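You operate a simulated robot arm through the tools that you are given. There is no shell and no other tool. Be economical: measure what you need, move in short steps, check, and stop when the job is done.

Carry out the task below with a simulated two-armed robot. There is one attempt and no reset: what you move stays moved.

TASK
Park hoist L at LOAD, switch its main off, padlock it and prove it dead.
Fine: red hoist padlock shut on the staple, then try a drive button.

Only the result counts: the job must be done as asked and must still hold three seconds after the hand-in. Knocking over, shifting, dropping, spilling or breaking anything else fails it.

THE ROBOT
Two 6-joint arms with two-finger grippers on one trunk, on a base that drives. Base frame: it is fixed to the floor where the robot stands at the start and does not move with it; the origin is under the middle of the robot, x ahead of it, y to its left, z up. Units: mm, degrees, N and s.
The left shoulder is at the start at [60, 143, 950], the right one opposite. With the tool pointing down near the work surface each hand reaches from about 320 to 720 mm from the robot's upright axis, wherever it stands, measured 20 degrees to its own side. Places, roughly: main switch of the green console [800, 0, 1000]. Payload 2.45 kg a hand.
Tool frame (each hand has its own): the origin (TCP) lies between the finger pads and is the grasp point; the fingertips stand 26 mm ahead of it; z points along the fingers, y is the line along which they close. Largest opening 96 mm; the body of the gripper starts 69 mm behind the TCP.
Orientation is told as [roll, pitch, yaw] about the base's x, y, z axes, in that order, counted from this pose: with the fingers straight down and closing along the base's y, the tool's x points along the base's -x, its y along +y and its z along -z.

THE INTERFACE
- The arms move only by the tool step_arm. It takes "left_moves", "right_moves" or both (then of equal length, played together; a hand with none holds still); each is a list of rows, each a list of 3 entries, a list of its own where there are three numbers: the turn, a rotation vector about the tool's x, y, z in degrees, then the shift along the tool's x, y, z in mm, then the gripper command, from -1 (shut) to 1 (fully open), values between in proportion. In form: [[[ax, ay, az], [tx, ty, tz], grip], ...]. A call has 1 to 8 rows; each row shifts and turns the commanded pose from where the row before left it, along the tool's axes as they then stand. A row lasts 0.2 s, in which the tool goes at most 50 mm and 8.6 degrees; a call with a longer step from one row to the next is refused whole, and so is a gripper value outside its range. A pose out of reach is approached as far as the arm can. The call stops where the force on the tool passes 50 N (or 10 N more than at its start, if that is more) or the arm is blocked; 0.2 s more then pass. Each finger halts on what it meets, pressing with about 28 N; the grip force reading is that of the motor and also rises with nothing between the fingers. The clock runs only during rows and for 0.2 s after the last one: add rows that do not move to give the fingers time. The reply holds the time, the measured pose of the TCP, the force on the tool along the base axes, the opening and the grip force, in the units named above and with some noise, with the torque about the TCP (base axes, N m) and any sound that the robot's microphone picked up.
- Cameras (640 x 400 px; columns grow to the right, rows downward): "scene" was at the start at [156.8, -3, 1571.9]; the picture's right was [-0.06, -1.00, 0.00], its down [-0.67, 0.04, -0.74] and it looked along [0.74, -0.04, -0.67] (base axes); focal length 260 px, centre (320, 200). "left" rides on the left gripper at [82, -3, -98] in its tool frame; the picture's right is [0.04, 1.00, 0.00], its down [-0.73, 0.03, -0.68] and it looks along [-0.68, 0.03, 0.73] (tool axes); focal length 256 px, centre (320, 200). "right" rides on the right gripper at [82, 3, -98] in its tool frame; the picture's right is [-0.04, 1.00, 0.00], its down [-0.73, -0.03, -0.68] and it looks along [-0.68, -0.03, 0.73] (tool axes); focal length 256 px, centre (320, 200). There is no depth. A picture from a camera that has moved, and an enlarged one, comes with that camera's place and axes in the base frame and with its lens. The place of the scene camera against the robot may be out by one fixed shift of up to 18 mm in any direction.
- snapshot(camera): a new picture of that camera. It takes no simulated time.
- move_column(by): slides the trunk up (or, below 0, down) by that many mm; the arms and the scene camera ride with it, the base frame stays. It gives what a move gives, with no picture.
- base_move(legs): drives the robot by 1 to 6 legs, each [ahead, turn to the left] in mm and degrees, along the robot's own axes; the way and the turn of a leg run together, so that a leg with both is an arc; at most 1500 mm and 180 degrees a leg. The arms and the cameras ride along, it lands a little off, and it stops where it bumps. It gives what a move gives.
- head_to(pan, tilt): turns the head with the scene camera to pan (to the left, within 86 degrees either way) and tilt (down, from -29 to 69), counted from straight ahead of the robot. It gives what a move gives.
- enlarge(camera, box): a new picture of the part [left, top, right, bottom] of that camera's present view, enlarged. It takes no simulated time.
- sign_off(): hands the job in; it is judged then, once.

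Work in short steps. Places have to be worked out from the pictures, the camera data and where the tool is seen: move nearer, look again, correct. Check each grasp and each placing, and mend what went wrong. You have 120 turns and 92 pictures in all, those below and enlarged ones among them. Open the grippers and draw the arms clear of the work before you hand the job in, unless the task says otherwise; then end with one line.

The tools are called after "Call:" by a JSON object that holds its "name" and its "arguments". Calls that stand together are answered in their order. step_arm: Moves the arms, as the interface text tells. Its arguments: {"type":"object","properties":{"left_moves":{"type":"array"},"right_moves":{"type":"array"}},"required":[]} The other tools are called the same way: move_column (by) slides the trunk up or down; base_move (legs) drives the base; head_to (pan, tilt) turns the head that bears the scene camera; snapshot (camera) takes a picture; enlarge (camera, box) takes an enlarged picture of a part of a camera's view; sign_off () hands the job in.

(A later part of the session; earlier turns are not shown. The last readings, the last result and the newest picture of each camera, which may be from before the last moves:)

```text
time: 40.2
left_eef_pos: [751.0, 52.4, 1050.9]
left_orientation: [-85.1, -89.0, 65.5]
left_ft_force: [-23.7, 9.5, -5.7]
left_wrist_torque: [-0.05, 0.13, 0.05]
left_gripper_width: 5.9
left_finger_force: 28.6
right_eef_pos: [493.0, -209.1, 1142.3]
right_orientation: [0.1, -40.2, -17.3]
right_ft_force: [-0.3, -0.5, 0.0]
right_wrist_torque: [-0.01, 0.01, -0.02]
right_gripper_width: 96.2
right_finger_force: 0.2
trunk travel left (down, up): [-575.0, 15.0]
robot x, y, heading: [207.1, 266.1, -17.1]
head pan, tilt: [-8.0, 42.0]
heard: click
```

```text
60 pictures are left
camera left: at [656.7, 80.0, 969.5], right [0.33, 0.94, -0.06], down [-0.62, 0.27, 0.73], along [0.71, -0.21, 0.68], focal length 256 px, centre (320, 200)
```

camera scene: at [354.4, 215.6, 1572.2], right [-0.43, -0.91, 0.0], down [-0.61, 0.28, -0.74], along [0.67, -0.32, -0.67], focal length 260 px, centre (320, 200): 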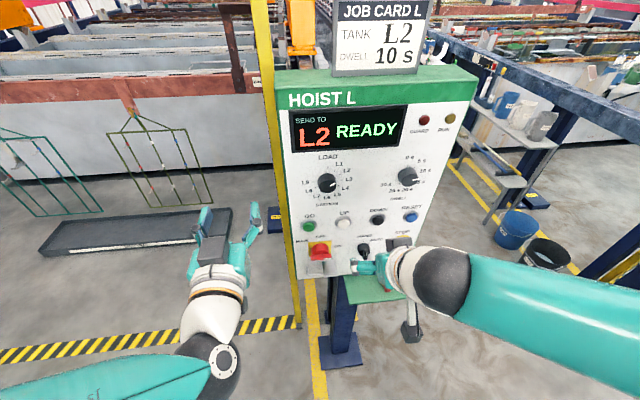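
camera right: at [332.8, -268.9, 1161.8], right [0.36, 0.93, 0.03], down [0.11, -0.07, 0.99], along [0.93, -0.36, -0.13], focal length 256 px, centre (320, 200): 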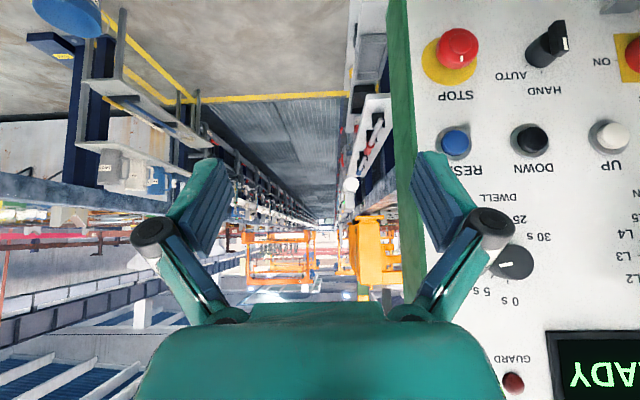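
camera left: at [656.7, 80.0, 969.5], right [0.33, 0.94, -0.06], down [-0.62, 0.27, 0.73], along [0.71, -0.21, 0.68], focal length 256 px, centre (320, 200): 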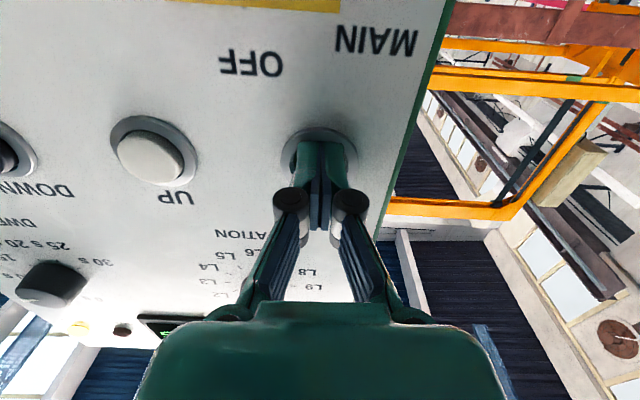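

Click heard and the RUN lamp seems lit. I retract and look at the display and the hoist.

Call:
{"name": "step_arm", "arguments": {"left_moves": [[[0, 0, 0], [0, 0, -30], -1], [[0, 0, 0], [0, 0, -40], -1], [[0, 0, 0], [0, 0, 0], -1]]}}

Call:
{"name": "head_to", "arguments": {"pan": -5, "tilt": 15}}

Call:
{"name": "snapshot", "arguments": {"camera": "scene"}}

```text
time: 41.0
left_eef_pos: [696.8, 82.0, 1045.6]
left_orientation: [-74.3, -88.7, 56.1]
left_ft_force: [-0.8, -0.5, 0.2]
left_wrist_torque: [0.0, 0.02, 0.02]
left_gripper_width: 0.0
left_finger_force: 29.0
right_eef_pos: [497.2, -209.4, 1139.8]
right_orientation: [0.0, -39.9, -17.4]
right_ft_force: [0.3, -0.5, 0.0]
right_wrist_torque: [-0.01, 0.01, 0.0]
right_gripper_width: 96.1
right_finger_force: 0.1
trunk travel left (down, up): [-575.0, 15.0]
robot x, y, heading: [208.1, 266.4, -17.1]
head pan, tilt: [-8.0, 42.0]
```

```text
time: 41.9
left_eef_pos: [695.2, 80.8, 1048.1]
left_orientation: [-76.7, -88.6, 58.3]
left_ft_force: [0.0, -0.1, -0.8]
left_wrist_torque: [-0.02, -0.03, -0.01]
left_gripper_width: 0.0
left_finger_force: 27.9
right_eef_pos: [496.2, -210.0, 1140.3]
right_orientation: [0.0, -39.9, -17.3]
right_ft_force: [-0.1, 0.4, 1.0]
right_wrist_torque: [0.01, 0.02, 0.01]
right_gripper_width: 96.1
right_finger_force: 0.0
trunk travel left (down, up): [-575.0, 15.0]
robot x, y, heading: [208.4, 268.7, -17.0]
head pan, tilt: [-5.0, 15.0]
```

```text
59 pictures are left
camera scene: at [365.5, 215.7, 1614.7], right [-0.38, -0.93, 0.0], down [-0.24, 0.1, -0.97], along [0.89, -0.36, -0.26], focal length 260 px, centre (320, 200)
```

scene: 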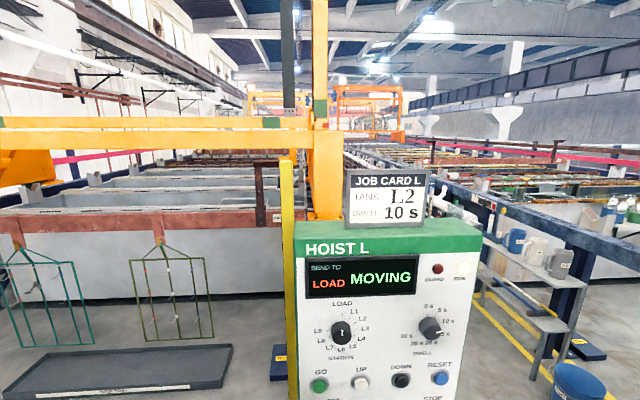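

The display shows MOVING. While it travels, I roll the left hand by 90° ready for the main switch's bar.

Call:
{"name": "step_arm", "arguments": {"left_moves": [[[0, 0, 8.5], [0, 0, 0], 0], [[0, 0, 8.5], [0, 0, 0], 0], [[0, 0, 8.5], [0, 0, 0], 0], [[0, 0, 8.5], [0, 0, 0], 0], [[0, 0, 8.5], [0, 0, 0], 0], [[0, 0, 8.5], [0, 0, 0], 0], [[0, 0, 8.5], [0, 0, 0], 0], [[0, 0, 8.5], [0, 0, 0], 0]]}}

Call:
{"name": "step_arm", "arguments": {"left_moves": [[[0, 0, 7.5], [0, 0, 0], 0], [[0, 0, 7.5], [0, 0, 0], 0], [[0, 0, 7], [0, 0, 0], 0], [[0, 0, 0], [0, -35, 0], 0], [[0, 0, 0], [0, -35, 0], 0]]}}

Call:
{"name": "head_to", "arguments": {"pan": -5, "tilt": 25}}

Call:
{"name": "snapshot", "arguments": {"camera": "scene"}}

Call:
{"name": "snapshot", "arguments": {"camera": "left"}}

```text
time: 43.7
left_eef_pos: [695.1, 80.9, 1048.5]
left_orientation: [89.7, -23.1, -108.3]
left_ft_force: [-0.4, -0.3, 0.5]
left_wrist_torque: [0.03, -0.02, 0.03]
left_gripper_width: 48.0
left_finger_force: 0.0
right_eef_pos: [496.8, -209.0, 1140.4]
right_orientation: [-0.1, -40.0, -17.4]
right_ft_force: [0.0, 0.4, 0.0]
right_wrist_torque: [0.03, 0.01, 0.03]
right_gripper_width: 95.7
right_finger_force: 0.1
trunk travel left (down, up): [-575.0, 15.0]
robot x, y, heading: [204.7, 268.3, -17.2]
head pan, tilt: [-5.0, 15.0]
```

```text
time: 44.9
left_eef_pos: [702.2, 84.5, 993.0]
left_orientation: [90.8, -1.9, -107.8]
left_ft_force: [-0.5, 0.3, -0.3]
left_wrist_torque: [0.02, -0.03, 0.0]
left_gripper_width: 48.1
left_finger_force: 0.1
right_eef_pos: [496.0, -210.5, 1142.1]
right_orientation: [-0.1, -39.9, -17.4]
right_ft_force: [-0.1, -0.3, 0.0]
right_wrist_torque: [0.02, 0.02, 0.01]
right_gripper_width: 96.2
right_finger_force: 0.0
trunk travel left (down, up): [-575.0, 15.0]
robot x, y, heading: [209.3, 267.9, -17.1]
head pan, tilt: [-5.0, 15.0]
```

```text
time: 45.6
left_eef_pos: [700.5, 86.1, 988.7]
left_orientation: [90.6, -2.0, -107.8]
left_ft_force: [0.3, 0.4, -0.7]
left_wrist_torque: [-0.03, 0.02, 0.01]
left_gripper_width: 47.9
left_finger_force: 0.0
right_eef_pos: [497.2, -210.3, 1139.8]
right_orientation: [0.0, -40.0, -17.4]
right_ft_force: [-0.2, -0.1, -0.3]
right_wrist_torque: [0.0, 0.0, 0.0]
right_gripper_width: 96.0
right_finger_force: 0.0
trunk travel left (down, up): [-575.0, 15.0]
robot x, y, heading: [207.8, 267.1, -17.1]
head pan, tilt: [-5.0, 25.0]
```

```text
58 pictures are left
camera scene: at [364.2, 216.2, 1598.2], right [-0.38, -0.93, 0.0], down [-0.39, 0.16, -0.91], along [0.84, -0.34, -0.42], focal length 260 px, centre (320, 200)
```

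scene: 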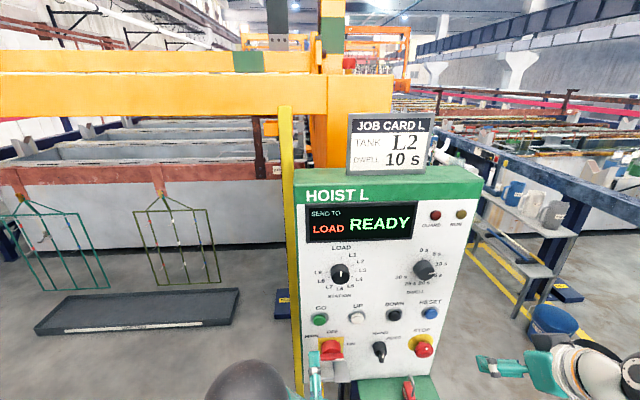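

```text
57 pictures are left
camera left: at [631.1, 191.9, 980.9], right [0.01, 0.07, 1.0], down [-0.87, -0.49, 0.05], along [0.49, -0.87, 0.06], focal length 256 px, centre (320, 200)
```

left: 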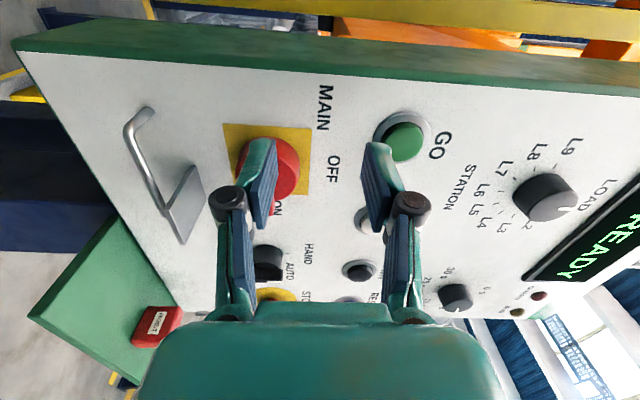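

The display reads LOAD READY, so the hoist has arrived. I align the left hand with the main switch, moving 43 mm right and 40 mm down.

Call:
{"name": "step_arm", "arguments": {"left_moves": [[[0, -1.7, 0], [-22, -20, 0], 0], [[0, 0, 0], [-21, -20, 0], 0], [[0, 0, 0], [0, 0, 0], 0]]}}

Call:
{"name": "snapshot", "arguments": {"camera": "left"}}

Call:
{"name": "enlarge", "arguments": {"camera": "scene", "box": [0, 0, 440, 275]}}

```text
time: 46.6
left_eef_pos: [725.2, 81.5, 933.9]
left_orientation: [88.9, -2.2, -103.3]
left_ft_force: [-0.2, -0.6, -0.6]
left_wrist_torque: [0.04, -0.01, -0.02]
left_gripper_width: 48.0
left_finger_force: 0.1
right_eef_pos: [497.7, -209.9, 1138.0]
right_orientation: [0.0, -40.0, -17.5]
right_ft_force: [0.2, 0.4, -0.5]
right_wrist_torque: [-0.06, 0.02, -0.04]
right_gripper_width: 96.2
right_finger_force: 0.0
trunk travel left (down, up): [-575.0, 15.0]
robot x, y, heading: [207.4, 270.6, -17.4]
head pan, tilt: [-5.0, 25.0]
stopped in row 3 (left hand): the arm was blocked; the commanded pose is now the measured one
```

```text
56 pictures are left
camera left: at [647.9, 183.0, 928.0], right [0.04, 0.07, 1.0], down [-0.83, -0.56, 0.07], along [0.56, -0.83, 0.04], focal length 256 px, centre (320, 200)
```

left: 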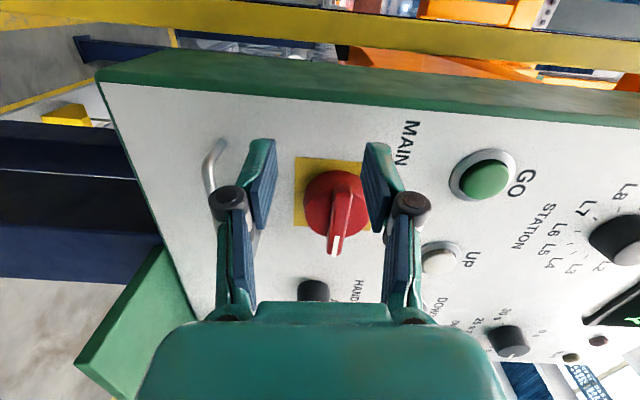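

```text
1.45 times, centred on (220, 138) of scene
camera zoom: at [364.9, 216.3, 1595.3], right [-0.38, -0.93, 0.0], down [-0.39, 0.16, -0.91], along [0.84, -0.34, -0.42], focal length 378 px, centre (466, 291)
```

zoom: 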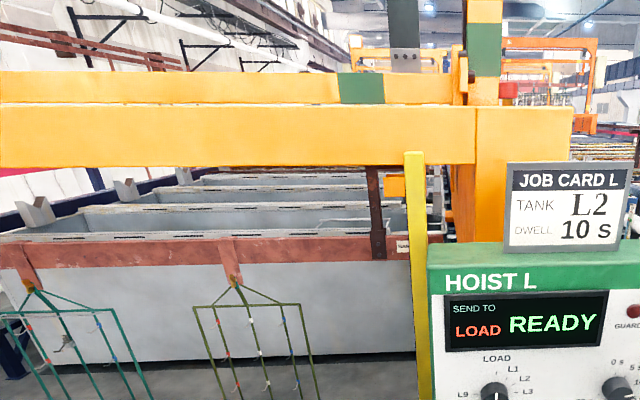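

The arm reports blocked, with no force and an offset in position. I look at the arms to see why.

Call:
{"name": "head_to", "arguments": {"pan": 5, "tilt": 50}}

Call:
{"name": "snapshot", "arguments": {"camera": "scene"}}

```text
time: 47.5
left_eef_pos: [722.4, 82.0, 931.1]
left_orientation: [88.5, -2.1, -103.2]
left_ft_force: [0.5, -0.6, -1.0]
left_wrist_torque: [0.03, -0.01, -0.04]
left_gripper_width: 47.8
left_finger_force: 0.0
right_eef_pos: [496.0, -209.0, 1140.9]
right_orientation: [-0.1, -39.9, -17.3]
right_ft_force: [0.4, 0.2, -0.5]
right_wrist_torque: [-0.02, 0.0, -0.01]
right_gripper_width: 96.1
right_finger_force: 0.0
trunk travel left (down, up): [-575.0, 15.0]
robot x, y, heading: [208.9, 264.2, -16.9]
head pan, tilt: [5.0, 50.0]
```

```text
54 pictures are left
camera scene: at [354.3, 234.7, 1560.6], right [-0.21, -0.98, 0.0], down [-0.75, 0.16, -0.64], along [0.63, -0.14, -0.77], focal length 260 px, centre (320, 200)
```

scene: 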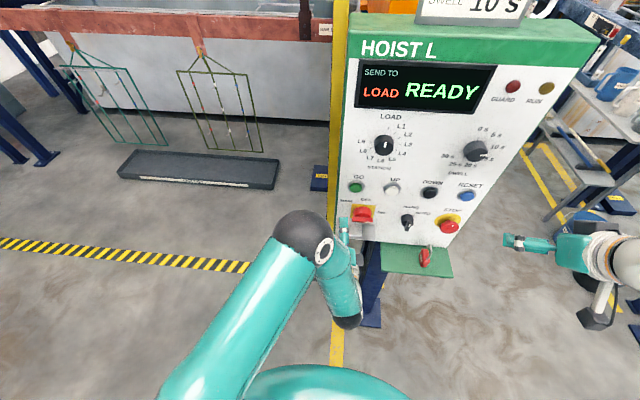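

The arm is folded tightly; it worked well with the hand about 250 mm above the shoulder. So I retract, then lower the trunk 250 mm and keep the hand on the left, clear of the shelf.

Call:
{"name": "step_arm", "arguments": {"left_moves": [[[0, 0, 0], [0, 0, -40], 0], [[0, 0, 0], [0, 0, -40], 0], [[0, 0, 0], [0, 20, -20], 0]]}}

Call:
{"name": "move_column", "arguments": {"by": -250}}

Call:
{"name": "step_arm", "arguments": {"left_moves": [[[0, 0, 0], [0, 40, 0], 0], [[0, 0, 0], [0, 40, 0], 0], [[0, 0, 0], [0, 40, 0], 0], [[0, 0, 0], [0, 40, 0], 0], [[0, 0, 0], [0, 40, 0], 0], [[0, 0, 0], [0, 30, 0], 0], [[0, 0, 0], [0, 0, 0], 0]]}}

Call:
{"name": "snapshot", "arguments": {"camera": "left"}}

```text
time: 48.1
left_eef_pos: [695.8, 166.5, 918.8]
left_orientation: [85.4, -2.3, -92.1]
left_ft_force: [0.8, -0.2, 0.2]
left_wrist_torque: [0.0, 0.01, -0.03]
left_gripper_width: 48.1
left_finger_force: 0.1
right_eef_pos: [497.2, -209.5, 1141.1]
right_orientation: [0.0, -40.0, -17.4]
right_ft_force: [-0.6, 1.0, -0.3]
right_wrist_torque: [-0.02, 0.0, -0.03]
right_gripper_width: 95.8
right_finger_force: 0.0
trunk travel left (down, up): [-575.0, 15.0]
robot x, y, heading: [206.1, 268.4, -17.3]
head pan, tilt: [5.0, 50.0]
stopped in row 3 (left hand): the arm was blocked; the commanded pose is now the measured one
```

```text
time: 50.7
left_eef_pos: [695.1, 165.4, 665.4]
left_orientation: [85.4, -2.3, -92.1]
left_ft_force: [1.0, 0.2, 0.8]
left_wrist_torque: [-0.04, 0.02, -0.02]
left_gripper_width: 48.1
left_finger_force: 0.1
right_eef_pos: [496.3, -209.5, 892.2]
right_orientation: [-0.1, -40.0, -17.4]
right_ft_force: [0.2, 0.2, 0.5]
right_wrist_torque: [0.01, -0.01, -0.02]
right_gripper_width: 95.9
right_finger_force: 0.0
trunk travel left (down, up): [-325.0, 265.0]
robot x, y, heading: [207.8, 266.8, -17.3]
head pan, tilt: [5.0, 50.0]
```

```text
time: 52.3
left_eef_pos: [713.1, 169.4, 895.0]
left_orientation: [85.5, -2.1, -92.6]
left_ft_force: [0.7, 0.5, 0.0]
left_wrist_torque: [0.0, -0.04, 0.02]
left_gripper_width: 47.9
left_finger_force: 0.2
right_eef_pos: [496.9, -209.7, 891.6]
right_orientation: [-0.1, -40.1, -17.4]
right_ft_force: [0.3, -0.6, -0.4]
right_wrist_torque: [0.02, 0.04, 0.02]
right_gripper_width: 95.9
right_finger_force: 0.1
trunk travel left (down, up): [-325.0, 265.0]
robot x, y, heading: [208.8, 269.4, -17.3]
head pan, tilt: [5.0, 50.0]
```

```text
53 pictures are left
camera left: at [618.2, 255.0, 896.2], right [0.08, 0.07, 0.99], down [-0.71, -0.7, 0.11], along [0.7, -0.71, -0.01], focal length 256 px, centre (320, 200)
```

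left: 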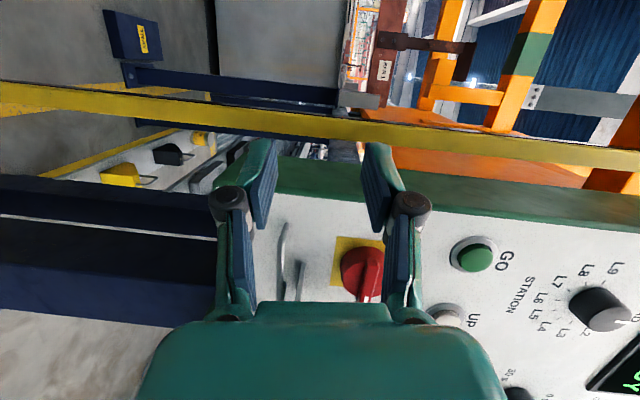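

Lowering worked without blocking. I correct the tool's direction by 17° and move to a hover in front of the main switch.

Call:
{"name": "step_arm", "arguments": {"left_moves": [[[-1.23, -5.6, 0], [0, 0, 0], 0], [[-1.23, -5.6, 0], [0, 0, 0], 0], [[-1.23, -5.6, 0], [0, 0, 0], 0], [[0, 0, 0], [-32, 13, 2], 0], [[0, 0, 0], [-32, 13, 2], 0], [[0, 0, 0], [-32, 13, 2], 0], [[0, 0, 0], [-31, 13, 2], 0], [[0, 0, 0], [0, 0, 0], 0]]}}

Call:
{"name": "snapshot", "arguments": {"camera": "left"}}

```text
time: 54.1
left_eef_pos: [677.4, 51.2, 954.5]
left_orientation: [89.8, -2.8, -109.4]
left_ft_force: [-0.5, -0.4, -0.1]
left_wrist_torque: [-0.01, -0.02, -0.02]
left_gripper_width: 48.0
left_finger_force: 0.0
right_eef_pos: [495.7, -210.6, 892.8]
right_orientation: [0.1, -40.0, -17.5]
right_ft_force: [-0.2, 0.1, 0.5]
right_wrist_torque: [0.0, 0.0, -0.03]
right_gripper_width: 95.8
right_finger_force: 0.1
trunk travel left (down, up): [-325.0, 265.0]
robot x, y, heading: [208.5, 267.0, -17.4]
head pan, tilt: [5.0, 50.0]
```

```text
52 pictures are left
camera left: at [611.4, 159.2, 946.8], right [0.03, 0.08, 1.0], down [-0.88, -0.46, 0.07], along [0.47, -0.88, 0.06], focal length 256 px, centre (320, 200)
```

left: 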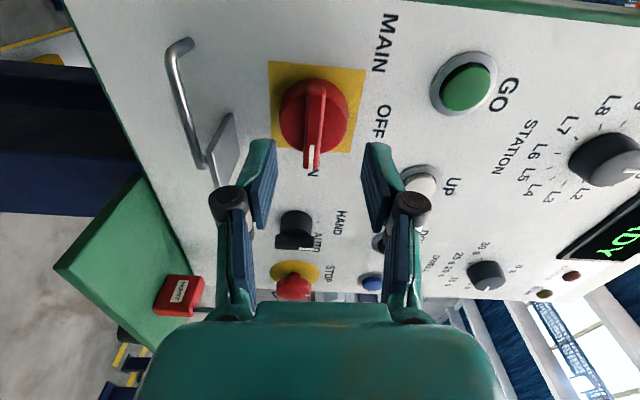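

The arm moves well here. I fine-align (-5, -4) and approach the bar.

Call:
{"name": "step_arm", "arguments": {"left_moves": [[[0, 0, 0], [-5, -4, 20], 0], [[0, 0, 0], [0, 0, 18], 0], [[0, 0, 0], [0, 0, 0], 0]]}}

Call:
{"name": "snapshot", "arguments": {"camera": "left"}}

```text
time: 54.9
left_eef_pos: [712.9, 34.3, 949.8]
left_orientation: [89.7, -2.8, -109.4]
left_ft_force: [-1.2, -0.7, 0.5]
left_wrist_torque: [0.01, 0.0, 0.01]
left_gripper_width: 47.9
left_finger_force: 0.1
right_eef_pos: [496.7, -210.4, 891.6]
right_orientation: [0.1, -40.0, -17.4]
right_ft_force: [-0.1, -0.3, 0.3]
right_wrist_torque: [0.04, 0.01, -0.04]
right_gripper_width: 95.9
right_finger_force: 0.1
trunk travel left (down, up): [-325.0, 265.0]
robot x, y, heading: [205.6, 267.8, -17.4]
head pan, tilt: [5.0, 50.0]
```

```text
51 pictures are left
camera left: at [646.8, 142.1, 942.8], right [0.03, 0.08, 1.0], down [-0.88, -0.46, 0.07], along [0.47, -0.88, 0.06], focal length 256 px, centre (320, 200)
```

left: 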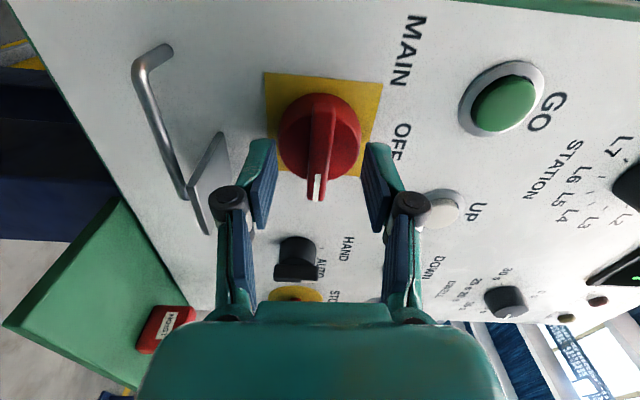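

The tips are level with the bar front. I advance 14 mm and close.

Call:
{"name": "step_arm", "arguments": {"left_moves": [[[0, 0, 0], [0, 0, 7], 0], [[0, 0, 0], [0, 0, 7], 0], [[0, 0, 0], [0, 0, 0], -0.6], [[0, 0, 0], [0, 0, 0], -1], [[0, 0, 0], [0, 0, 0], -1]]}}

Call:
{"name": "snapshot", "arguments": {"camera": "left"}}

```text
time: 56.1
left_eef_pos: [725.3, 28.6, 949.0]
left_orientation: [89.7, -2.8, -109.4]
left_ft_force: [-8.9, 2.9, -3.9]
left_wrist_torque: [-0.03, -0.02, -0.11]
left_gripper_width: 48.8
left_finger_force: 45.1
right_eef_pos: [496.1, -209.9, 890.7]
right_orientation: [0.0, -40.1, -17.5]
right_ft_force: [0.2, -0.6, -0.1]
right_wrist_torque: [-0.01, -0.05, -0.01]
right_gripper_width: 96.1
right_finger_force: 0.1
trunk travel left (down, up): [-325.0, 265.0]
robot x, y, heading: [207.7, 267.9, -17.3]
head pan, tilt: [5.0, 50.0]
```

```text
50 pictures are left
camera left: at [659.6, 136.6, 942.4], right [0.03, 0.08, 1.0], down [-0.88, -0.46, 0.07], along [0.47, -0.88, 0.06], focal length 256 px, centre (320, 200)
```

left: 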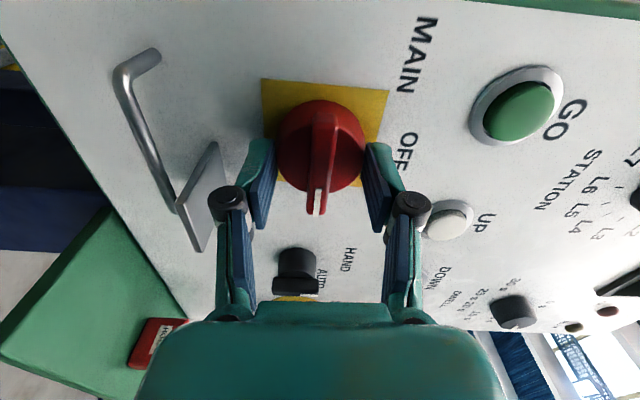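

The fingers closed on the round disc behind the bar. I back off about 9 mm so they grip the bar itself.

Call:
{"name": "step_arm", "arguments": {"left_moves": [[[0, 0, 0], [0, 0, 0], 0.1], [[0, 0, 0], [0, 0, -9], 0.1], [[0, 0, 0], [0, 0, 0], -0.5], [[0, 0, 0], [0, 0, 0], -1], [[0, 0, 0], [0, 0, 0], -1]]}}

Call:
{"name": "snapshot", "arguments": {"camera": "left"}}

```text
time: 57.3
left_eef_pos: [717.9, 29.8, 948.8]
left_orientation: [89.9, -2.8, -109.4]
left_ft_force: [1.2, -1.3, 1.2]
left_wrist_torque: [0.08, -0.03, -0.17]
left_gripper_width: 12.0
left_finger_force: 39.4
right_eef_pos: [495.3, -210.1, 891.6]
right_orientation: [0.0, -40.0, -17.4]
right_ft_force: [-0.5, -0.8, -0.3]
right_wrist_torque: [-0.02, 0.03, -0.01]
right_gripper_width: 96.0
right_finger_force: 0.0
trunk travel left (down, up): [-325.0, 265.0]
robot x, y, heading: [209.3, 270.5, -17.3]
head pan, tilt: [5.0, 50.0]
```

```text
49 pictures are left
camera left: at [652.2, 138.9, 942.3], right [0.03, 0.08, 1.0], down [-0.88, -0.46, 0.07], along [0.47, -0.88, 0.06], focal length 256 px, centre (320, 200)
```

left: 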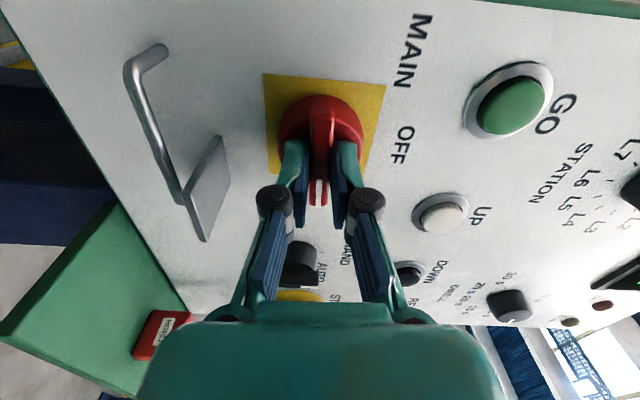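

The bar is gripped at 12 mm. I turn counter-clockwise toward OFF.

Call:
{"name": "step_arm", "arguments": {"left_moves": [[[0, 0, -8.5], [0, 0, 0], -1], [[0, 0, -8.5], [0, 0, 0], -1], [[0, 0, -8.5], [0, 0, 0], -1], [[0, 0, -8.5], [0, 0, 0], -1], [[0, 0, -8.5], [0, 0, 0], -1], [[0, 0, -8.5], [0, 0, 0], -1], [[0, 0, -8.5], [0, 0, 0], -1], [[0, 0, -8.5], [0, 0, 0], -1]]}}

Call:
{"name": "step_arm", "arguments": {"left_moves": [[[0, 0, -8], [0, 0, 0], -1], [[0, 0, -8], [0, 0, 0], -1], [[0, 0, -6], [0, 0, 0], -1], [[0, 0, 0], [0, 0, 0], -1]]}}

Call:
{"name": "snapshot", "arguments": {"camera": "left"}}

Call:
{"name": "snapshot", "arguments": {"camera": "scene"}}

```text
time: 59.1
left_eef_pos: [718.5, 29.9, 950.9]
left_orientation: [89.7, -71.1, -109.1]
left_ft_force: [10.8, -11.3, 8.2]
left_wrist_torque: [-0.38, -1.04, -0.38]
left_gripper_width: 11.9
left_finger_force: 38.8
right_eef_pos: [496.0, -210.1, 890.1]
right_orientation: [0.1, -39.9, -17.4]
right_ft_force: [0.5, 0.8, 0.0]
right_wrist_torque: [0.05, 0.0, 0.0]
right_gripper_width: 96.2
right_finger_force: 0.1
trunk travel left (down, up): [-325.0, 265.0]
robot x, y, heading: [206.0, 267.0, -17.2]
head pan, tilt: [5.0, 50.0]
```

```text
time: 60.1
left_eef_pos: [718.0, 31.1, 949.1]
left_orientation: [-88.8, -87.1, 69.4]
left_ft_force: [13.1, -6.5, 14.3]
left_wrist_torque: [0.9, -0.7, 0.08]
left_gripper_width: 12.8
left_finger_force: 39.3
right_eef_pos: [496.1, -209.7, 891.8]
right_orientation: [0.0, -40.0, -17.4]
right_ft_force: [0.3, 0.6, 0.0]
right_wrist_torque: [0.03, -0.01, 0.0]
right_gripper_width: 95.7
right_finger_force: 0.1
trunk travel left (down, up): [-325.0, 265.0]
robot x, y, heading: [207.4, 268.6, -16.9]
head pan, tilt: [5.0, 50.0]
```

```text
48 pictures are left
camera left: at [622.6, 55.8, 868.5], right [0.33, 0.94, -0.09], down [-0.62, 0.29, 0.73], along [0.71, -0.18, 0.68], focal length 256 px, centre (320, 200)
```

left: 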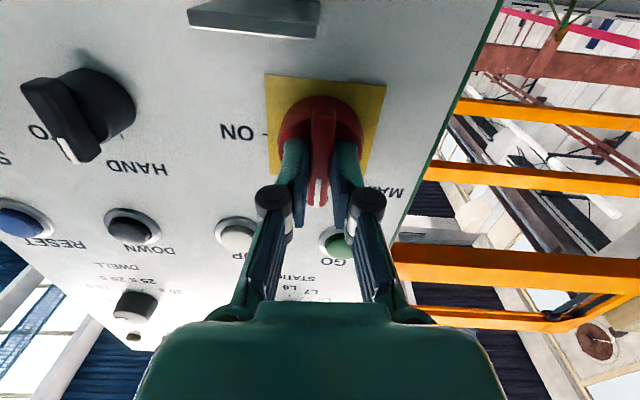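

```text
47 pictures are left
camera scene: at [354.6, 234.4, 1311.0], right [-0.21, -0.98, 0.0], down [-0.75, 0.16, -0.64], along [0.63, -0.14, -0.77], focal length 260 px, centre (320, 200)
```

scene: 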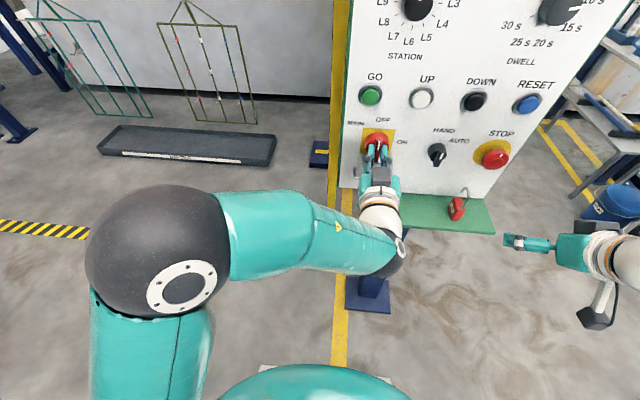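

The bar points to OFF. I release, retract, and look at the display, staple and padlock.

Call:
{"name": "step_arm", "arguments": {"left_moves": [[[0, 0, 0], [0, 0, 0], -0.2], [[0, 0, 0], [0, 0, 0], -0.2], [[0, 0, 0], [0, 0, -30], -0.2], [[0, 0, 0], [0, 0, -40], -0.2], [[0, 0, 0], [-40, 0, -20], 0], [[0, 0, 0], [-40, 0, 0], 0]]}}

Call:
{"name": "head_to", "arguments": {"pan": -5, "tilt": 40}}

Call:
{"name": "snapshot", "arguments": {"camera": "scene"}}

Call:
{"name": "enlarge", "arguments": {"camera": "scene", "box": [280, 130, 480, 280]}}

```text
time: 61.5
left_eef_pos: [647.8, 73.0, 1022.1]
left_orientation: [-60.1, -87.4, 42.4]
left_ft_force: [0.6, 0.0, -0.1]
left_wrist_torque: [-0.01, 0.0, -0.07]
left_gripper_width: 48.1
left_finger_force: 0.2
right_eef_pos: [496.7, -208.7, 892.6]
right_orientation: [-0.2, -39.9, -17.3]
right_ft_force: [-0.9, 0.9, 0.5]
right_wrist_torque: [0.0, 0.03, -0.05]
right_gripper_width: 96.0
right_finger_force: 0.1
trunk travel left (down, up): [-325.0, 265.0]
robot x, y, heading: [206.3, 270.5, -17.5]
head pan, tilt: [5.0, 50.0]
```

```text
time: 62.2
left_eef_pos: [647.5, 70.9, 1025.2]
left_orientation: [-70.5, -87.3, 52.8]
left_ft_force: [-0.2, 0.0, -0.5]
left_wrist_torque: [-0.02, 0.02, -0.02]
left_gripper_width: 48.1
left_finger_force: 0.1
right_eef_pos: [495.1, -210.2, 891.4]
right_orientation: [0.0, -40.0, -17.4]
right_ft_force: [0.1, 0.2, 0.1]
right_wrist_torque: [-0.02, 0.0, 0.02]
right_gripper_width: 95.8
right_finger_force: 0.1
trunk travel left (down, up): [-325.0, 265.0]
robot x, y, heading: [210.0, 267.4, -17.2]
head pan, tilt: [-5.0, 40.0]
```

```text
46 pictures are left
camera scene: at [357.4, 219.1, 1325.6], right [-0.38, -0.93, 0.0], down [-0.6, 0.24, -0.77], along [0.71, -0.29, -0.64], focal length 260 px, centre (320, 200)
```

scene: 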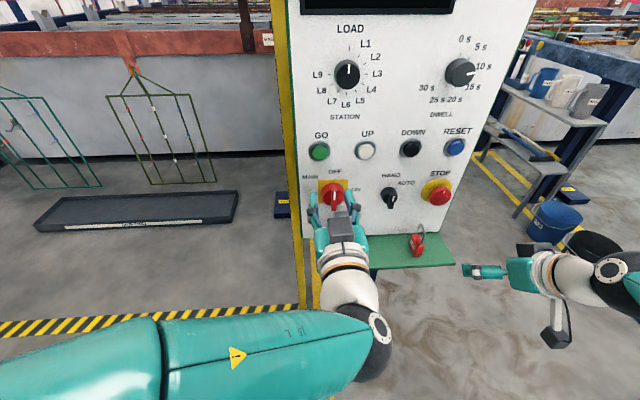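

```text
2.67 times, centred on (380, 205) of scene
camera zoom: at [357.4, 219.1, 1325.6], right [-0.38, -0.93, 0.0], down [-0.6, 0.24, -0.77], along [0.71, -0.29, -0.64], focal length 693 px, centre (160, 187)
```

zoom: 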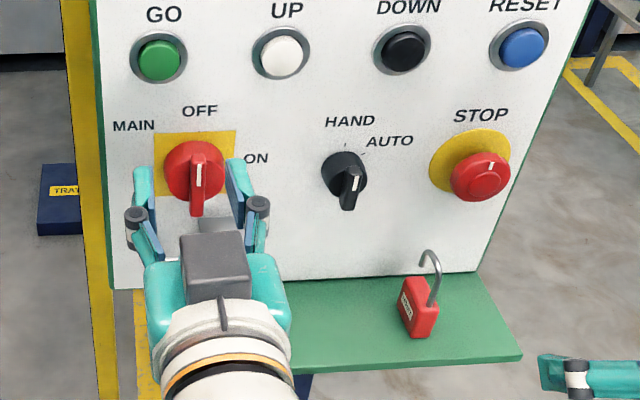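

The main is OFF. The padlock stands open on the shelf near (648,-157,812). I use the right hand's camera, which is close by, for a better view of the padlock and the staple.

Call:
{"name": "snapshot", "arguments": {"camera": "right"}}

Call:
{"name": "step_arm", "arguments": {"left_moves": [[[0, 0, 0], [-30, 30, -20], 0], [[0, 0, 0], [-20, 40, 0], 0], [[0, 0, 0], [0, 45, 0], 0], [[0, 0, 0], [0, 45, 0], 0]]}}

Call:
{"name": "enlarge", "arguments": {"camera": "scene", "box": [290, 150, 450, 275]}}

```text
44 pictures are left
camera right: at [377.1, -168.7, 914.6], right [0.33, 0.94, 0.03], down [0.11, -0.07, 0.99], along [0.94, -0.32, -0.13], focal length 256 px, centre (320, 200)
```

right: 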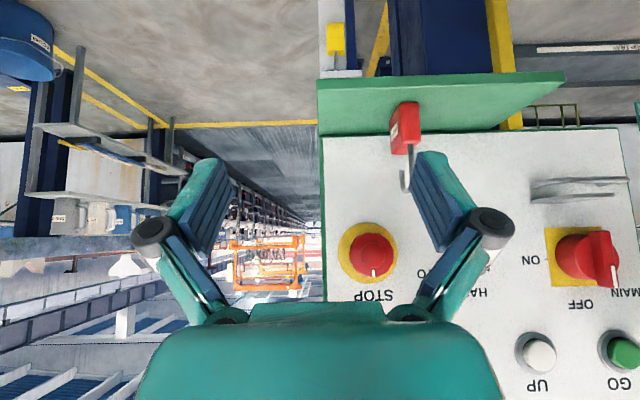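

```text
time: 63.2
left_eef_pos: [666.1, 224.2, 1071.7]
left_orientation: [-89.4, -87.1, 69.9]
left_ft_force: [-0.5, 0.3, 0.4]
left_wrist_torque: [-0.01, 0.04, 0.03]
left_gripper_width: 47.9
left_finger_force: 0.1
right_eef_pos: [495.9, -208.2, 892.6]
right_orientation: [-0.1, -40.0, -17.3]
right_ft_force: [0.6, 0.4, 0.5]
right_wrist_torque: [-0.03, 0.01, -0.03]
right_gripper_width: 96.1
right_finger_force: 0.1
trunk travel left (down, up): [-325.0, 265.0]
robot x, y, heading: [207.1, 268.9, -17.3]
head pan, tilt: [-5.0, 40.0]
```

```text
3.20 times, centred on (370, 212) of scene
camera zoom: at [356.7, 220.4, 1324.9], right [-0.38, -0.93, 0.0], down [-0.59, 0.24, -0.77], along [0.71, -0.29, -0.64], focal length 832 px, centre (160, 160)
```

zoom: 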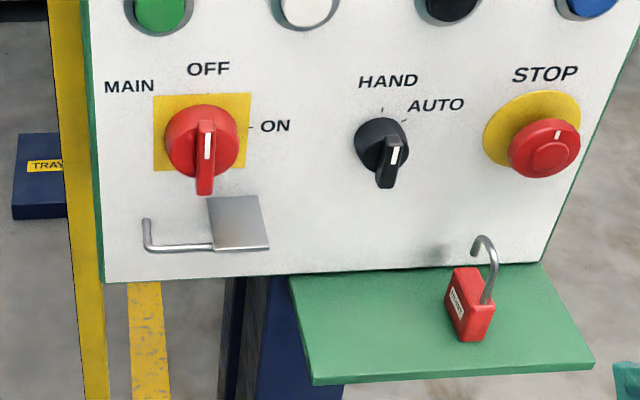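

The staple's left half is open and a tab covers its right half. The padlock's broad faces point sideways, and its free shackle leg already faces the panel. I roll the left hand 180° so its camera is on top, clear of the shelf and useful for seeing.

Call:
{"name": "step_arm", "arguments": {"left_moves": [[[0, 0, 8.5], [0, 0, 0], 0], [[0, 0, 8.5], [0, 0, 0], 0], [[0, 0, 8.5], [0, 0, 0], 0], [[0, 0, 8.5], [0, 0, 0], 0], [[0, 0, 8.5], [0, 0, 0], 0], [[0, 0, 8.5], [0, 0, 0], 0], [[0, 0, 8.5], [0, 0, 0], 0], [[0, 0, 8.5], [0, 0, 0], 0]]}}

Call:
{"name": "step_arm", "arguments": {"left_moves": [[[0, 0, 8.5], [0, 0, 0], 0], [[0, 0, 8.5], [0, 0, 0], 0], [[0, 0, 8.5], [0, 0, 0], 0], [[0, 0, 8.5], [0, 0, 0], 0], [[0, 0, 8.5], [0, 0, 0], 0], [[0, 0, 8.5], [0, 0, 0], 0], [[0, 0, 8.5], [0, 0, 0], 0], [[0, 0, 8.5], [0, 0, 0], 0]]}}

Call:
{"name": "step_arm", "arguments": {"left_moves": [[[0, 0, 8.5], [0, 0, 0], 0], [[0, 0, 8.5], [0, 0, 0], 0], [[0, 0, 8.5], [0, 0, 0], 0], [[0, 0, 8.5], [0, 0, 0], 0], [[0, 0, 8.5], [0, 0, 0], 0], [[0, 0, 0], [0, 0, 0], 0]]}}

Call:
{"name": "snapshot", "arguments": {"camera": "left"}}

```text
time: 65.0
left_eef_pos: [669.0, 225.6, 1070.0]
left_orientation: [89.9, -24.8, -109.3]
left_ft_force: [0.5, 0.8, 0.2]
left_wrist_torque: [0.02, 0.01, -0.01]
left_gripper_width: 47.9
left_finger_force: 0.1
right_eef_pos: [495.9, -209.5, 891.6]
right_orientation: [0.0, -40.0, -17.4]
right_ft_force: [-0.2, 0.0, -0.9]
right_wrist_torque: [0.01, 0.03, 0.02]
right_gripper_width: 96.3
right_finger_force: 0.1
trunk travel left (down, up): [-325.0, 265.0]
robot x, y, heading: [201.5, 265.9, -17.2]
head pan, tilt: [-5.0, 40.0]
```

```text
time: 66.8
left_eef_pos: [668.4, 225.9, 1071.1]
left_orientation: [89.8, 43.3, -109.4]
left_ft_force: [0.2, 0.1, 0.8]
left_wrist_torque: [-0.01, 0.0, -0.01]
left_gripper_width: 47.9
left_finger_force: 0.1
right_eef_pos: [497.1, -207.7, 891.5]
right_orientation: [0.1, -40.0, -17.4]
right_ft_force: [-1.1, 0.0, 0.0]
right_wrist_torque: [-0.01, 0.02, 0.0]
right_gripper_width: 96.1
right_finger_force: 0.0
trunk travel left (down, up): [-325.0, 265.0]
robot x, y, heading: [207.2, 268.6, -17.1]
head pan, tilt: [-5.0, 40.0]
```

```text
time: 68.2
left_eef_pos: [669.1, 225.1, 1071.5]
left_orientation: [88.1, 85.8, -111.3]
left_ft_force: [-0.1, -0.5, -0.6]
left_wrist_torque: [0.02, -0.01, 0.01]
left_gripper_width: 48.1
left_finger_force: 0.1
right_eef_pos: [496.1, -208.6, 891.6]
right_orientation: [0.0, -40.0, -17.4]
right_ft_force: [0.2, 0.2, 0.6]
right_wrist_torque: [-0.04, -0.02, -0.04]
right_gripper_width: 95.8
right_finger_force: 0.1
trunk travel left (down, up): [-325.0, 265.0]
robot x, y, heading: [210.3, 265.5, -17.2]
head pan, tilt: [-5.0, 40.0]
```

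```text
42 pictures are left
camera left: at [578.7, 265.0, 1152.6], right [-0.33, -0.94, 0.11], down [-0.67, 0.15, -0.73], along [0.67, -0.32, -0.68], focal length 256 px, centre (320, 200)
```

left: 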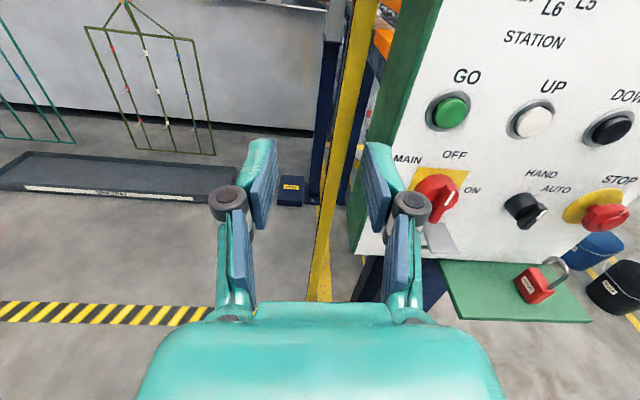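

The upright view is good. I move the right hand out of the way and bring the left hand across to a hover in front of the padlock.

Call:
{"name": "step_arm", "arguments": {"left_moves": [[[0, 0, 4.2], [0, 0, 0], 0], [[0, 0, 0], [-20, 45, 0], 0], [[0, 0, 0], [-20, 45, 0], 0], [[0, 0, 0], [-20, 45, 0], 0], [[0, 0, 0], [-20, 45, 0], 0], [[0, 0, 0], [-20, 45, 0], 0], [[0, 0, 0], [-20, 45, 0], 0], [[0, 0, 0], [0, 0, 0], 0]], "right_moves": [[[0, 0, 0], [0, -45, 0], 1], [[0, 0, 0], [0, -45, 0], 1], [[0, 0, 0], [0, -45, 0], 1], [[0, 0, 0], [0, -45, 0], 1], [[0, 0, 0], [0, 0, 0], 1], [[0, 0, 0], [0, 0, 0], 1], [[0, 0, 0], [0, 0, 0], 1], [[0, 0, 0], [0, 0, 0], 1]]}}

Call:
{"name": "step_arm", "arguments": {"left_moves": [[[0, 0, 0], [-20, 45, 0], 0], [[0, 0, 0], [-20, 45, 0], 0], [[0, 0, 0], [-20, 15, 0], 0], [[0, 0, 0], [0, 0, 0], 0]]}}

Call:
{"name": "snapshot", "arguments": {"camera": "left"}}

```text
time: 69.8
left_eef_pos: [660.3, 74.2, 1044.2]
left_orientation: [100.9, 78.0, -88.5]
left_ft_force: [-0.1, -0.3, 0.0]
left_wrist_torque: [0.0, -0.04, -0.01]
left_gripper_width: 47.8
left_finger_force: 0.0
right_eef_pos: [442.0, -379.8, 889.2]
right_orientation: [0.1, -40.0, -17.4]
right_ft_force: [-0.1, -0.6, -0.5]
right_wrist_torque: [0.0, 0.01, 0.0]
right_gripper_width: 95.9
right_finger_force: 0.0
trunk travel left (down, up): [-325.0, 265.0]
robot x, y, heading: [210.2, 264.8, -17.4]
head pan, tilt: [-5.0, 40.0]
stopped in row 7 (left hand): the arm was blocked; the commanded pose is now the measured one
```

```text
time: 70.4
left_eef_pos: [655.7, 61.2, 1129.0]
left_orientation: [104.8, 66.0, -82.5]
left_ft_force: [0.9, 0.1, -0.1]
left_wrist_torque: [-0.01, -0.01, 0.04]
left_gripper_width: 48.1
left_finger_force: 0.0
right_eef_pos: [443.5, -379.8, 889.6]
right_orientation: [0.1, -40.0, -17.4]
right_ft_force: [0.4, -0.4, -1.1]
right_wrist_torque: [-0.01, 0.02, -0.03]
right_gripper_width: 96.3
right_finger_force: 0.0
trunk travel left (down, up): [-325.0, 265.0]
robot x, y, heading: [207.2, 268.7, -17.6]
head pan, tilt: [-5.0, 40.0]
stopped in row 2 (left hand): the arm was blocked; the commanded pose is now the measured one
```

```text
41 pictures are left
camera left: at [554.3, 105.9, 1190.8], right [-0.14, -0.89, 0.43], down [-0.64, -0.25, -0.73], along [0.76, -0.37, -0.53], focal length 256 px, centre (320, 200)
```

left: 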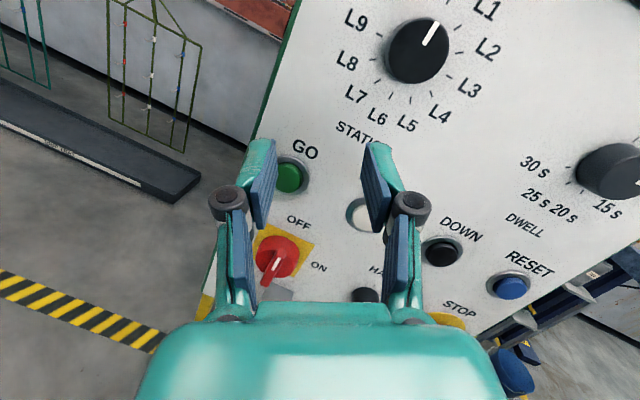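

The 180° roll runs into a limit here. I unroll to the normal side and instead use a 45° downward-forward approach for the padlock, which keeps the camera clear of the shelf too.

Call:
{"name": "step_arm", "arguments": {"left_moves": [[[0, 0, -8.5], [0, -30, -10], 0], [[0, 0, -8.5], [0, -30, 0], 0], [[0, 0, -8.5], [0, -20, 0], 0], [[0, 0, -8.5], [0, 0, 0], 0], [[0, 0, -8.5], [0, 0, 0], 0], [[0, 0, -8.5], [0, 0, 0], 0], [[0, 0, -8.5], [0, 0, 0], 0], [[0, 0, -8.5], [0, 0, 0], 0]]}}

Call:
{"name": "step_arm", "arguments": {"left_moves": [[[0, 0, -8.5], [0, 0, 0], 0], [[0, 0, -8.5], [0, 0, 0], 0], [[0, 0, -8.5], [0, 0, 0], 0], [[0, 0, -8.5], [0, 0, 0], 0], [[0, 0, -8.5], [0, 0, 0], 0], [[0, 0, -8.5], [0, 0, 0], 0], [[0, 0, -8.5], [0, 0, 0], 0], [[0, 0, -8.5], [0, 0, 0], 0]]}}

```text
time: 72.2
left_eef_pos: [657.4, 127.6, 1087.1]
left_orientation: [95.8, -1.2, -96.2]
left_ft_force: [0.3, -0.2, -0.3]
left_wrist_torque: [-0.02, -0.02, -0.02]
left_gripper_width: 48.1
left_finger_force: 0.1
right_eef_pos: [442.9, -379.9, 890.1]
right_orientation: [0.0, -40.0, -17.4]
right_ft_force: [0.3, 0.1, 0.3]
right_wrist_torque: [0.01, -0.01, 0.01]
right_gripper_width: 96.1
right_finger_force: 0.0
trunk travel left (down, up): [-325.0, 265.0]
robot x, y, heading: [206.9, 267.6, -17.0]
head pan, tilt: [-5.0, 40.0]
```

```text
time: 74.0
left_eef_pos: [657.3, 127.8, 1083.5]
left_orientation: [105.8, -68.3, -110.8]
left_ft_force: [0.3, 0.2, 0.6]
left_wrist_torque: [0.01, 0.02, 0.01]
left_gripper_width: 48.1
left_finger_force: 0.0
right_eef_pos: [442.6, -380.4, 890.6]
right_orientation: [-0.1, -40.0, -17.4]
right_ft_force: [0.3, 0.9, 0.8]
right_wrist_torque: [-0.02, -0.02, -0.03]
right_gripper_width: 96.0
right_finger_force: 0.0
trunk travel left (down, up): [-325.0, 265.0]
robot x, y, heading: [206.7, 267.7, -17.3]
head pan, tilt: [-5.0, 40.0]
```

I reorient to pitch -45° (pointing forward and down), facing the panel.

Call:
{"name": "step_arm", "arguments": {"left_moves": [[[3.16, 6.78, -2.12], [0, 0, 0], 0], [[3.16, 6.78, -2.12], [0, 0, 0], 0], [[3.16, 6.78, -2.12], [0, 0, 0], 0], [[3.16, 6.78, -2.12], [0, 0, 0], 0], [[3.16, 6.78, -2.12], [0, 0, 0], 0], [[3.16, 6.78, -2.12], [0, 0, 0], 0], [[3.16, 6.78, -2.12], [0, 0, 0], 0], [[0, 0, 0], [0, 0, 0], 0]]}}

```text
time: 75.8
left_eef_pos: [656.8, 128.0, 1085.7]
left_orientation: [0.0, -44.9, -19.7]
left_ft_force: [-0.1, 0.0, -0.3]
left_wrist_torque: [0.01, 0.0, 0.0]
left_gripper_width: 48.0
left_finger_force: 0.1
right_eef_pos: [442.6, -379.7, 890.8]
right_orientation: [0.0, -40.1, -17.4]
right_ft_force: [0.0, 0.1, 0.0]
right_wrist_torque: [0.02, -0.02, 0.0]
right_gripper_width: 96.2
right_finger_force: 0.1
trunk travel left (down, up): [-325.0, 265.0]
robot x, y, heading: [208.4, 266.8, -17.3]
head pan, tilt: [-5.0, 40.0]
```

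The orientation is exact. I move to a hover near the padlock.

Call:
{"name": "step_arm", "arguments": {"left_moves": [[[0, 0, 0], [16.1, -35, 20.2], 0], [[0, 0, 0], [16.1, -35, 20.2], 0], [[0, 0, 0], [16.1, -35, 20.2], 0], [[0, 0, 0], [16.1, -35, 20.2], 0], [[0, 0, 0], [16.1, -35, 20.2], 0], [[0, 0, 0], [16.1, -35, 20.2], 0], [[0, 0, 0], [16.1, -35, 20.2], 0], [[0, 0, 0], [16.1, -35, 20.2], 0]]}}

Call:
{"name": "snapshot", "arguments": {"camera": "left"}}

Call:
{"name": "enlarge", "arguments": {"camera": "scene", "box": [360, 190, 470, 280]}}

```text
time: 77.0
left_eef_pos: [632.4, 12.2, 1062.4]
left_orientation: [-16.0, -49.8, -4.6]
left_ft_force: [0.5, -0.2, 0.5]
left_wrist_torque: [0.02, 0.01, 0.01]
left_gripper_width: 47.9
left_finger_force: 0.1
right_eef_pos: [443.3, -380.4, 892.3]
right_orientation: [0.0, -40.0, -17.3]
right_ft_force: [0.3, 0.6, 0.7]
right_wrist_torque: [-0.02, 0.0, -0.05]
right_gripper_width: 96.1
right_finger_force: 0.1
trunk travel left (down, up): [-325.0, 265.0]
robot x, y, heading: [205.0, 265.2, -17.1]
head pan, tilt: [-5.0, 40.0]
stopped in row 6 (left hand): the arm was blocked; the commanded pose is now the measured one
```

```text
40 pictures are left
camera left: at [508.8, 44.7, 1061.4], right [0.26, 0.94, -0.21], down [0.0, 0.22, 0.98], along [0.97, -0.25, 0.06], focal length 256 px, centre (320, 200)
```

left: 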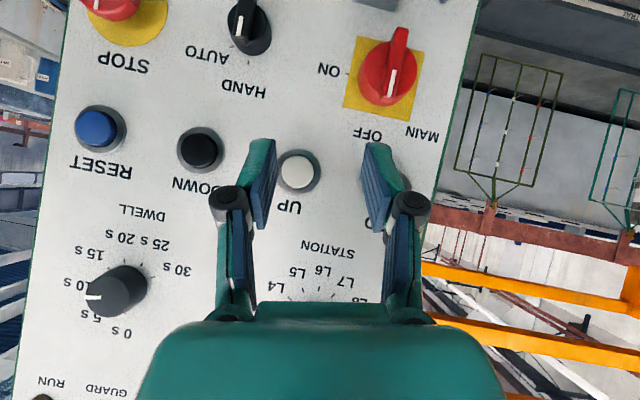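

```text
4.44 times, centred on (415, 235) of scene
camera zoom: at [357.5, 219.4, 1325.3], right [-0.38, -0.93, 0.0], down [-0.6, 0.24, -0.77], along [0.71, -0.29, -0.64], focal length 1155 px, centre (-102, 44)
```

zoom: 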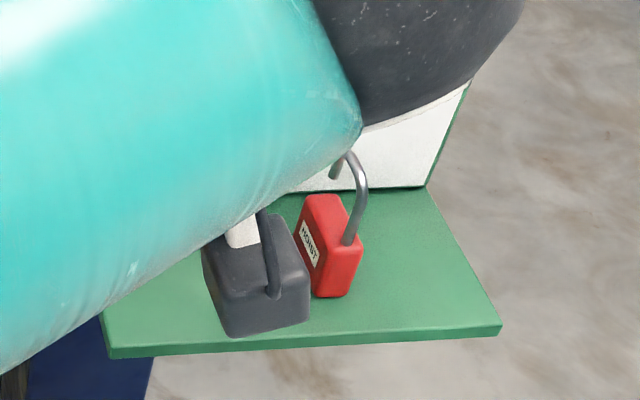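

The left forearm now passes close in front of the robot's head, so that arm is a poor choice here. I withdraw the left arm to the left and use the right arm, already pitched -40°, to fetch the padlock.

Call:
{"name": "step_arm", "arguments": {"left_moves": [[[0, 0, 0], [0, 40, -10], 0], [[0, 0, 0], [0, 45, -10], 0], [[0, 0, 0], [0, 45, -10], 0], [[0, 0, 0], [0, 45, 0], 0], [[0, 0, 0], [0, 45, 0], 0], [[0, 0, 0], [0, 40, 0], 0]]}}

Call:
{"name": "step_arm", "arguments": {"right_moves": [[[0, 0, 0], [0, 40, 0], 0.2], [[0, 0, 0], [0, 40, 0], 0.2], [[0, 0, 0], [0, 40, 0], 0.2], [[0, 0, 0], [-12, 40, 10], 0.2], [[0, 0, 0], [-12, 40, 15], 0.2], [[0, 0, 0], [0, 40, 0], 0.2], [[0, 0, 0], [0, 30, 0], 0.2], [[0, 0, 0], [0, 0, 0], 0.2]]}}

Call:
{"name": "snapshot", "arguments": {"camera": "right"}}

Call:
{"name": "snapshot", "arguments": {"camera": "scene"}}

```text
time: 78.4
left_eef_pos: [685.2, 265.1, 1032.1]
left_orientation: [-15.4, -49.8, -5.3]
left_ft_force: [0.8, 0.2, -0.2]
left_wrist_torque: [-0.01, -0.03, -0.01]
left_gripper_width: 48.4
left_finger_force: 0.0
right_eef_pos: [443.2, -380.0, 890.9]
right_orientation: [0.0, -40.0, -17.3]
right_ft_force: [0.2, -0.4, 0.6]
right_wrist_torque: [0.01, 0.0, -0.01]
right_gripper_width: 96.1
right_finger_force: 0.0
trunk travel left (down, up): [-325.0, 265.0]
robot x, y, heading: [207.2, 266.9, -17.2]
head pan, tilt: [-5.0, 40.0]
```

```text
time: 80.2
left_eef_pos: [685.5, 263.6, 1033.0]
left_orientation: [-15.3, -49.9, -5.1]
left_ft_force: [-0.4, -0.2, 0.0]
left_wrist_torque: [0.01, -0.02, -0.03]
left_gripper_width: 48.2
left_finger_force: 0.1
right_eef_pos: [551.6, -130.9, 887.8]
right_orientation: [0.0, -40.1, -17.3]
right_ft_force: [0.2, 0.1, -0.3]
right_wrist_torque: [0.0, -0.02, -0.02]
right_gripper_width: 57.7
right_finger_force: 0.1
trunk travel left (down, up): [-325.0, 265.0]
robot x, y, heading: [206.7, 264.8, -17.2]
head pan, tilt: [-5.0, 40.0]
```

```text
38 pictures are left
camera right: at [433.8, -90.6, 909.7], right [0.33, 0.94, 0.03], down [0.11, -0.07, 0.99], along [0.94, -0.32, -0.13], focal length 256 px, centre (320, 200)
```

right: 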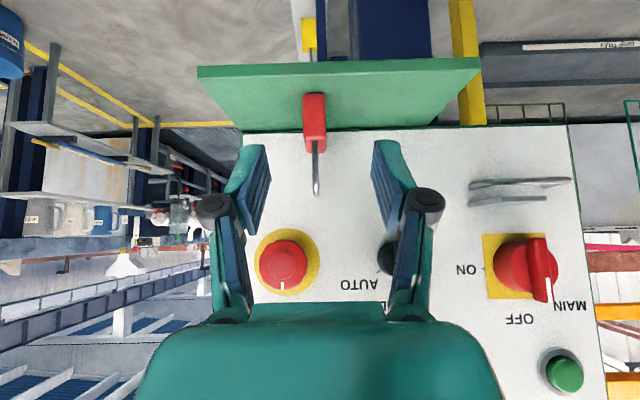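

```text
37 pictures are left
camera scene: at [357.3, 219.1, 1325.2], right [-0.38, -0.93, 0.0], down [-0.6, 0.24, -0.77], along [0.71, -0.29, -0.64], focal length 260 px, centre (320, 200)
```

scene: 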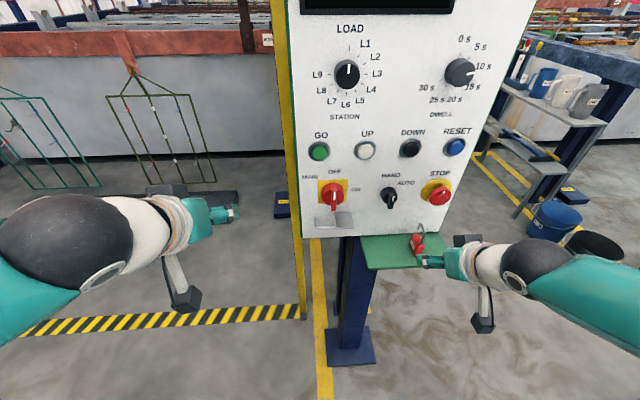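

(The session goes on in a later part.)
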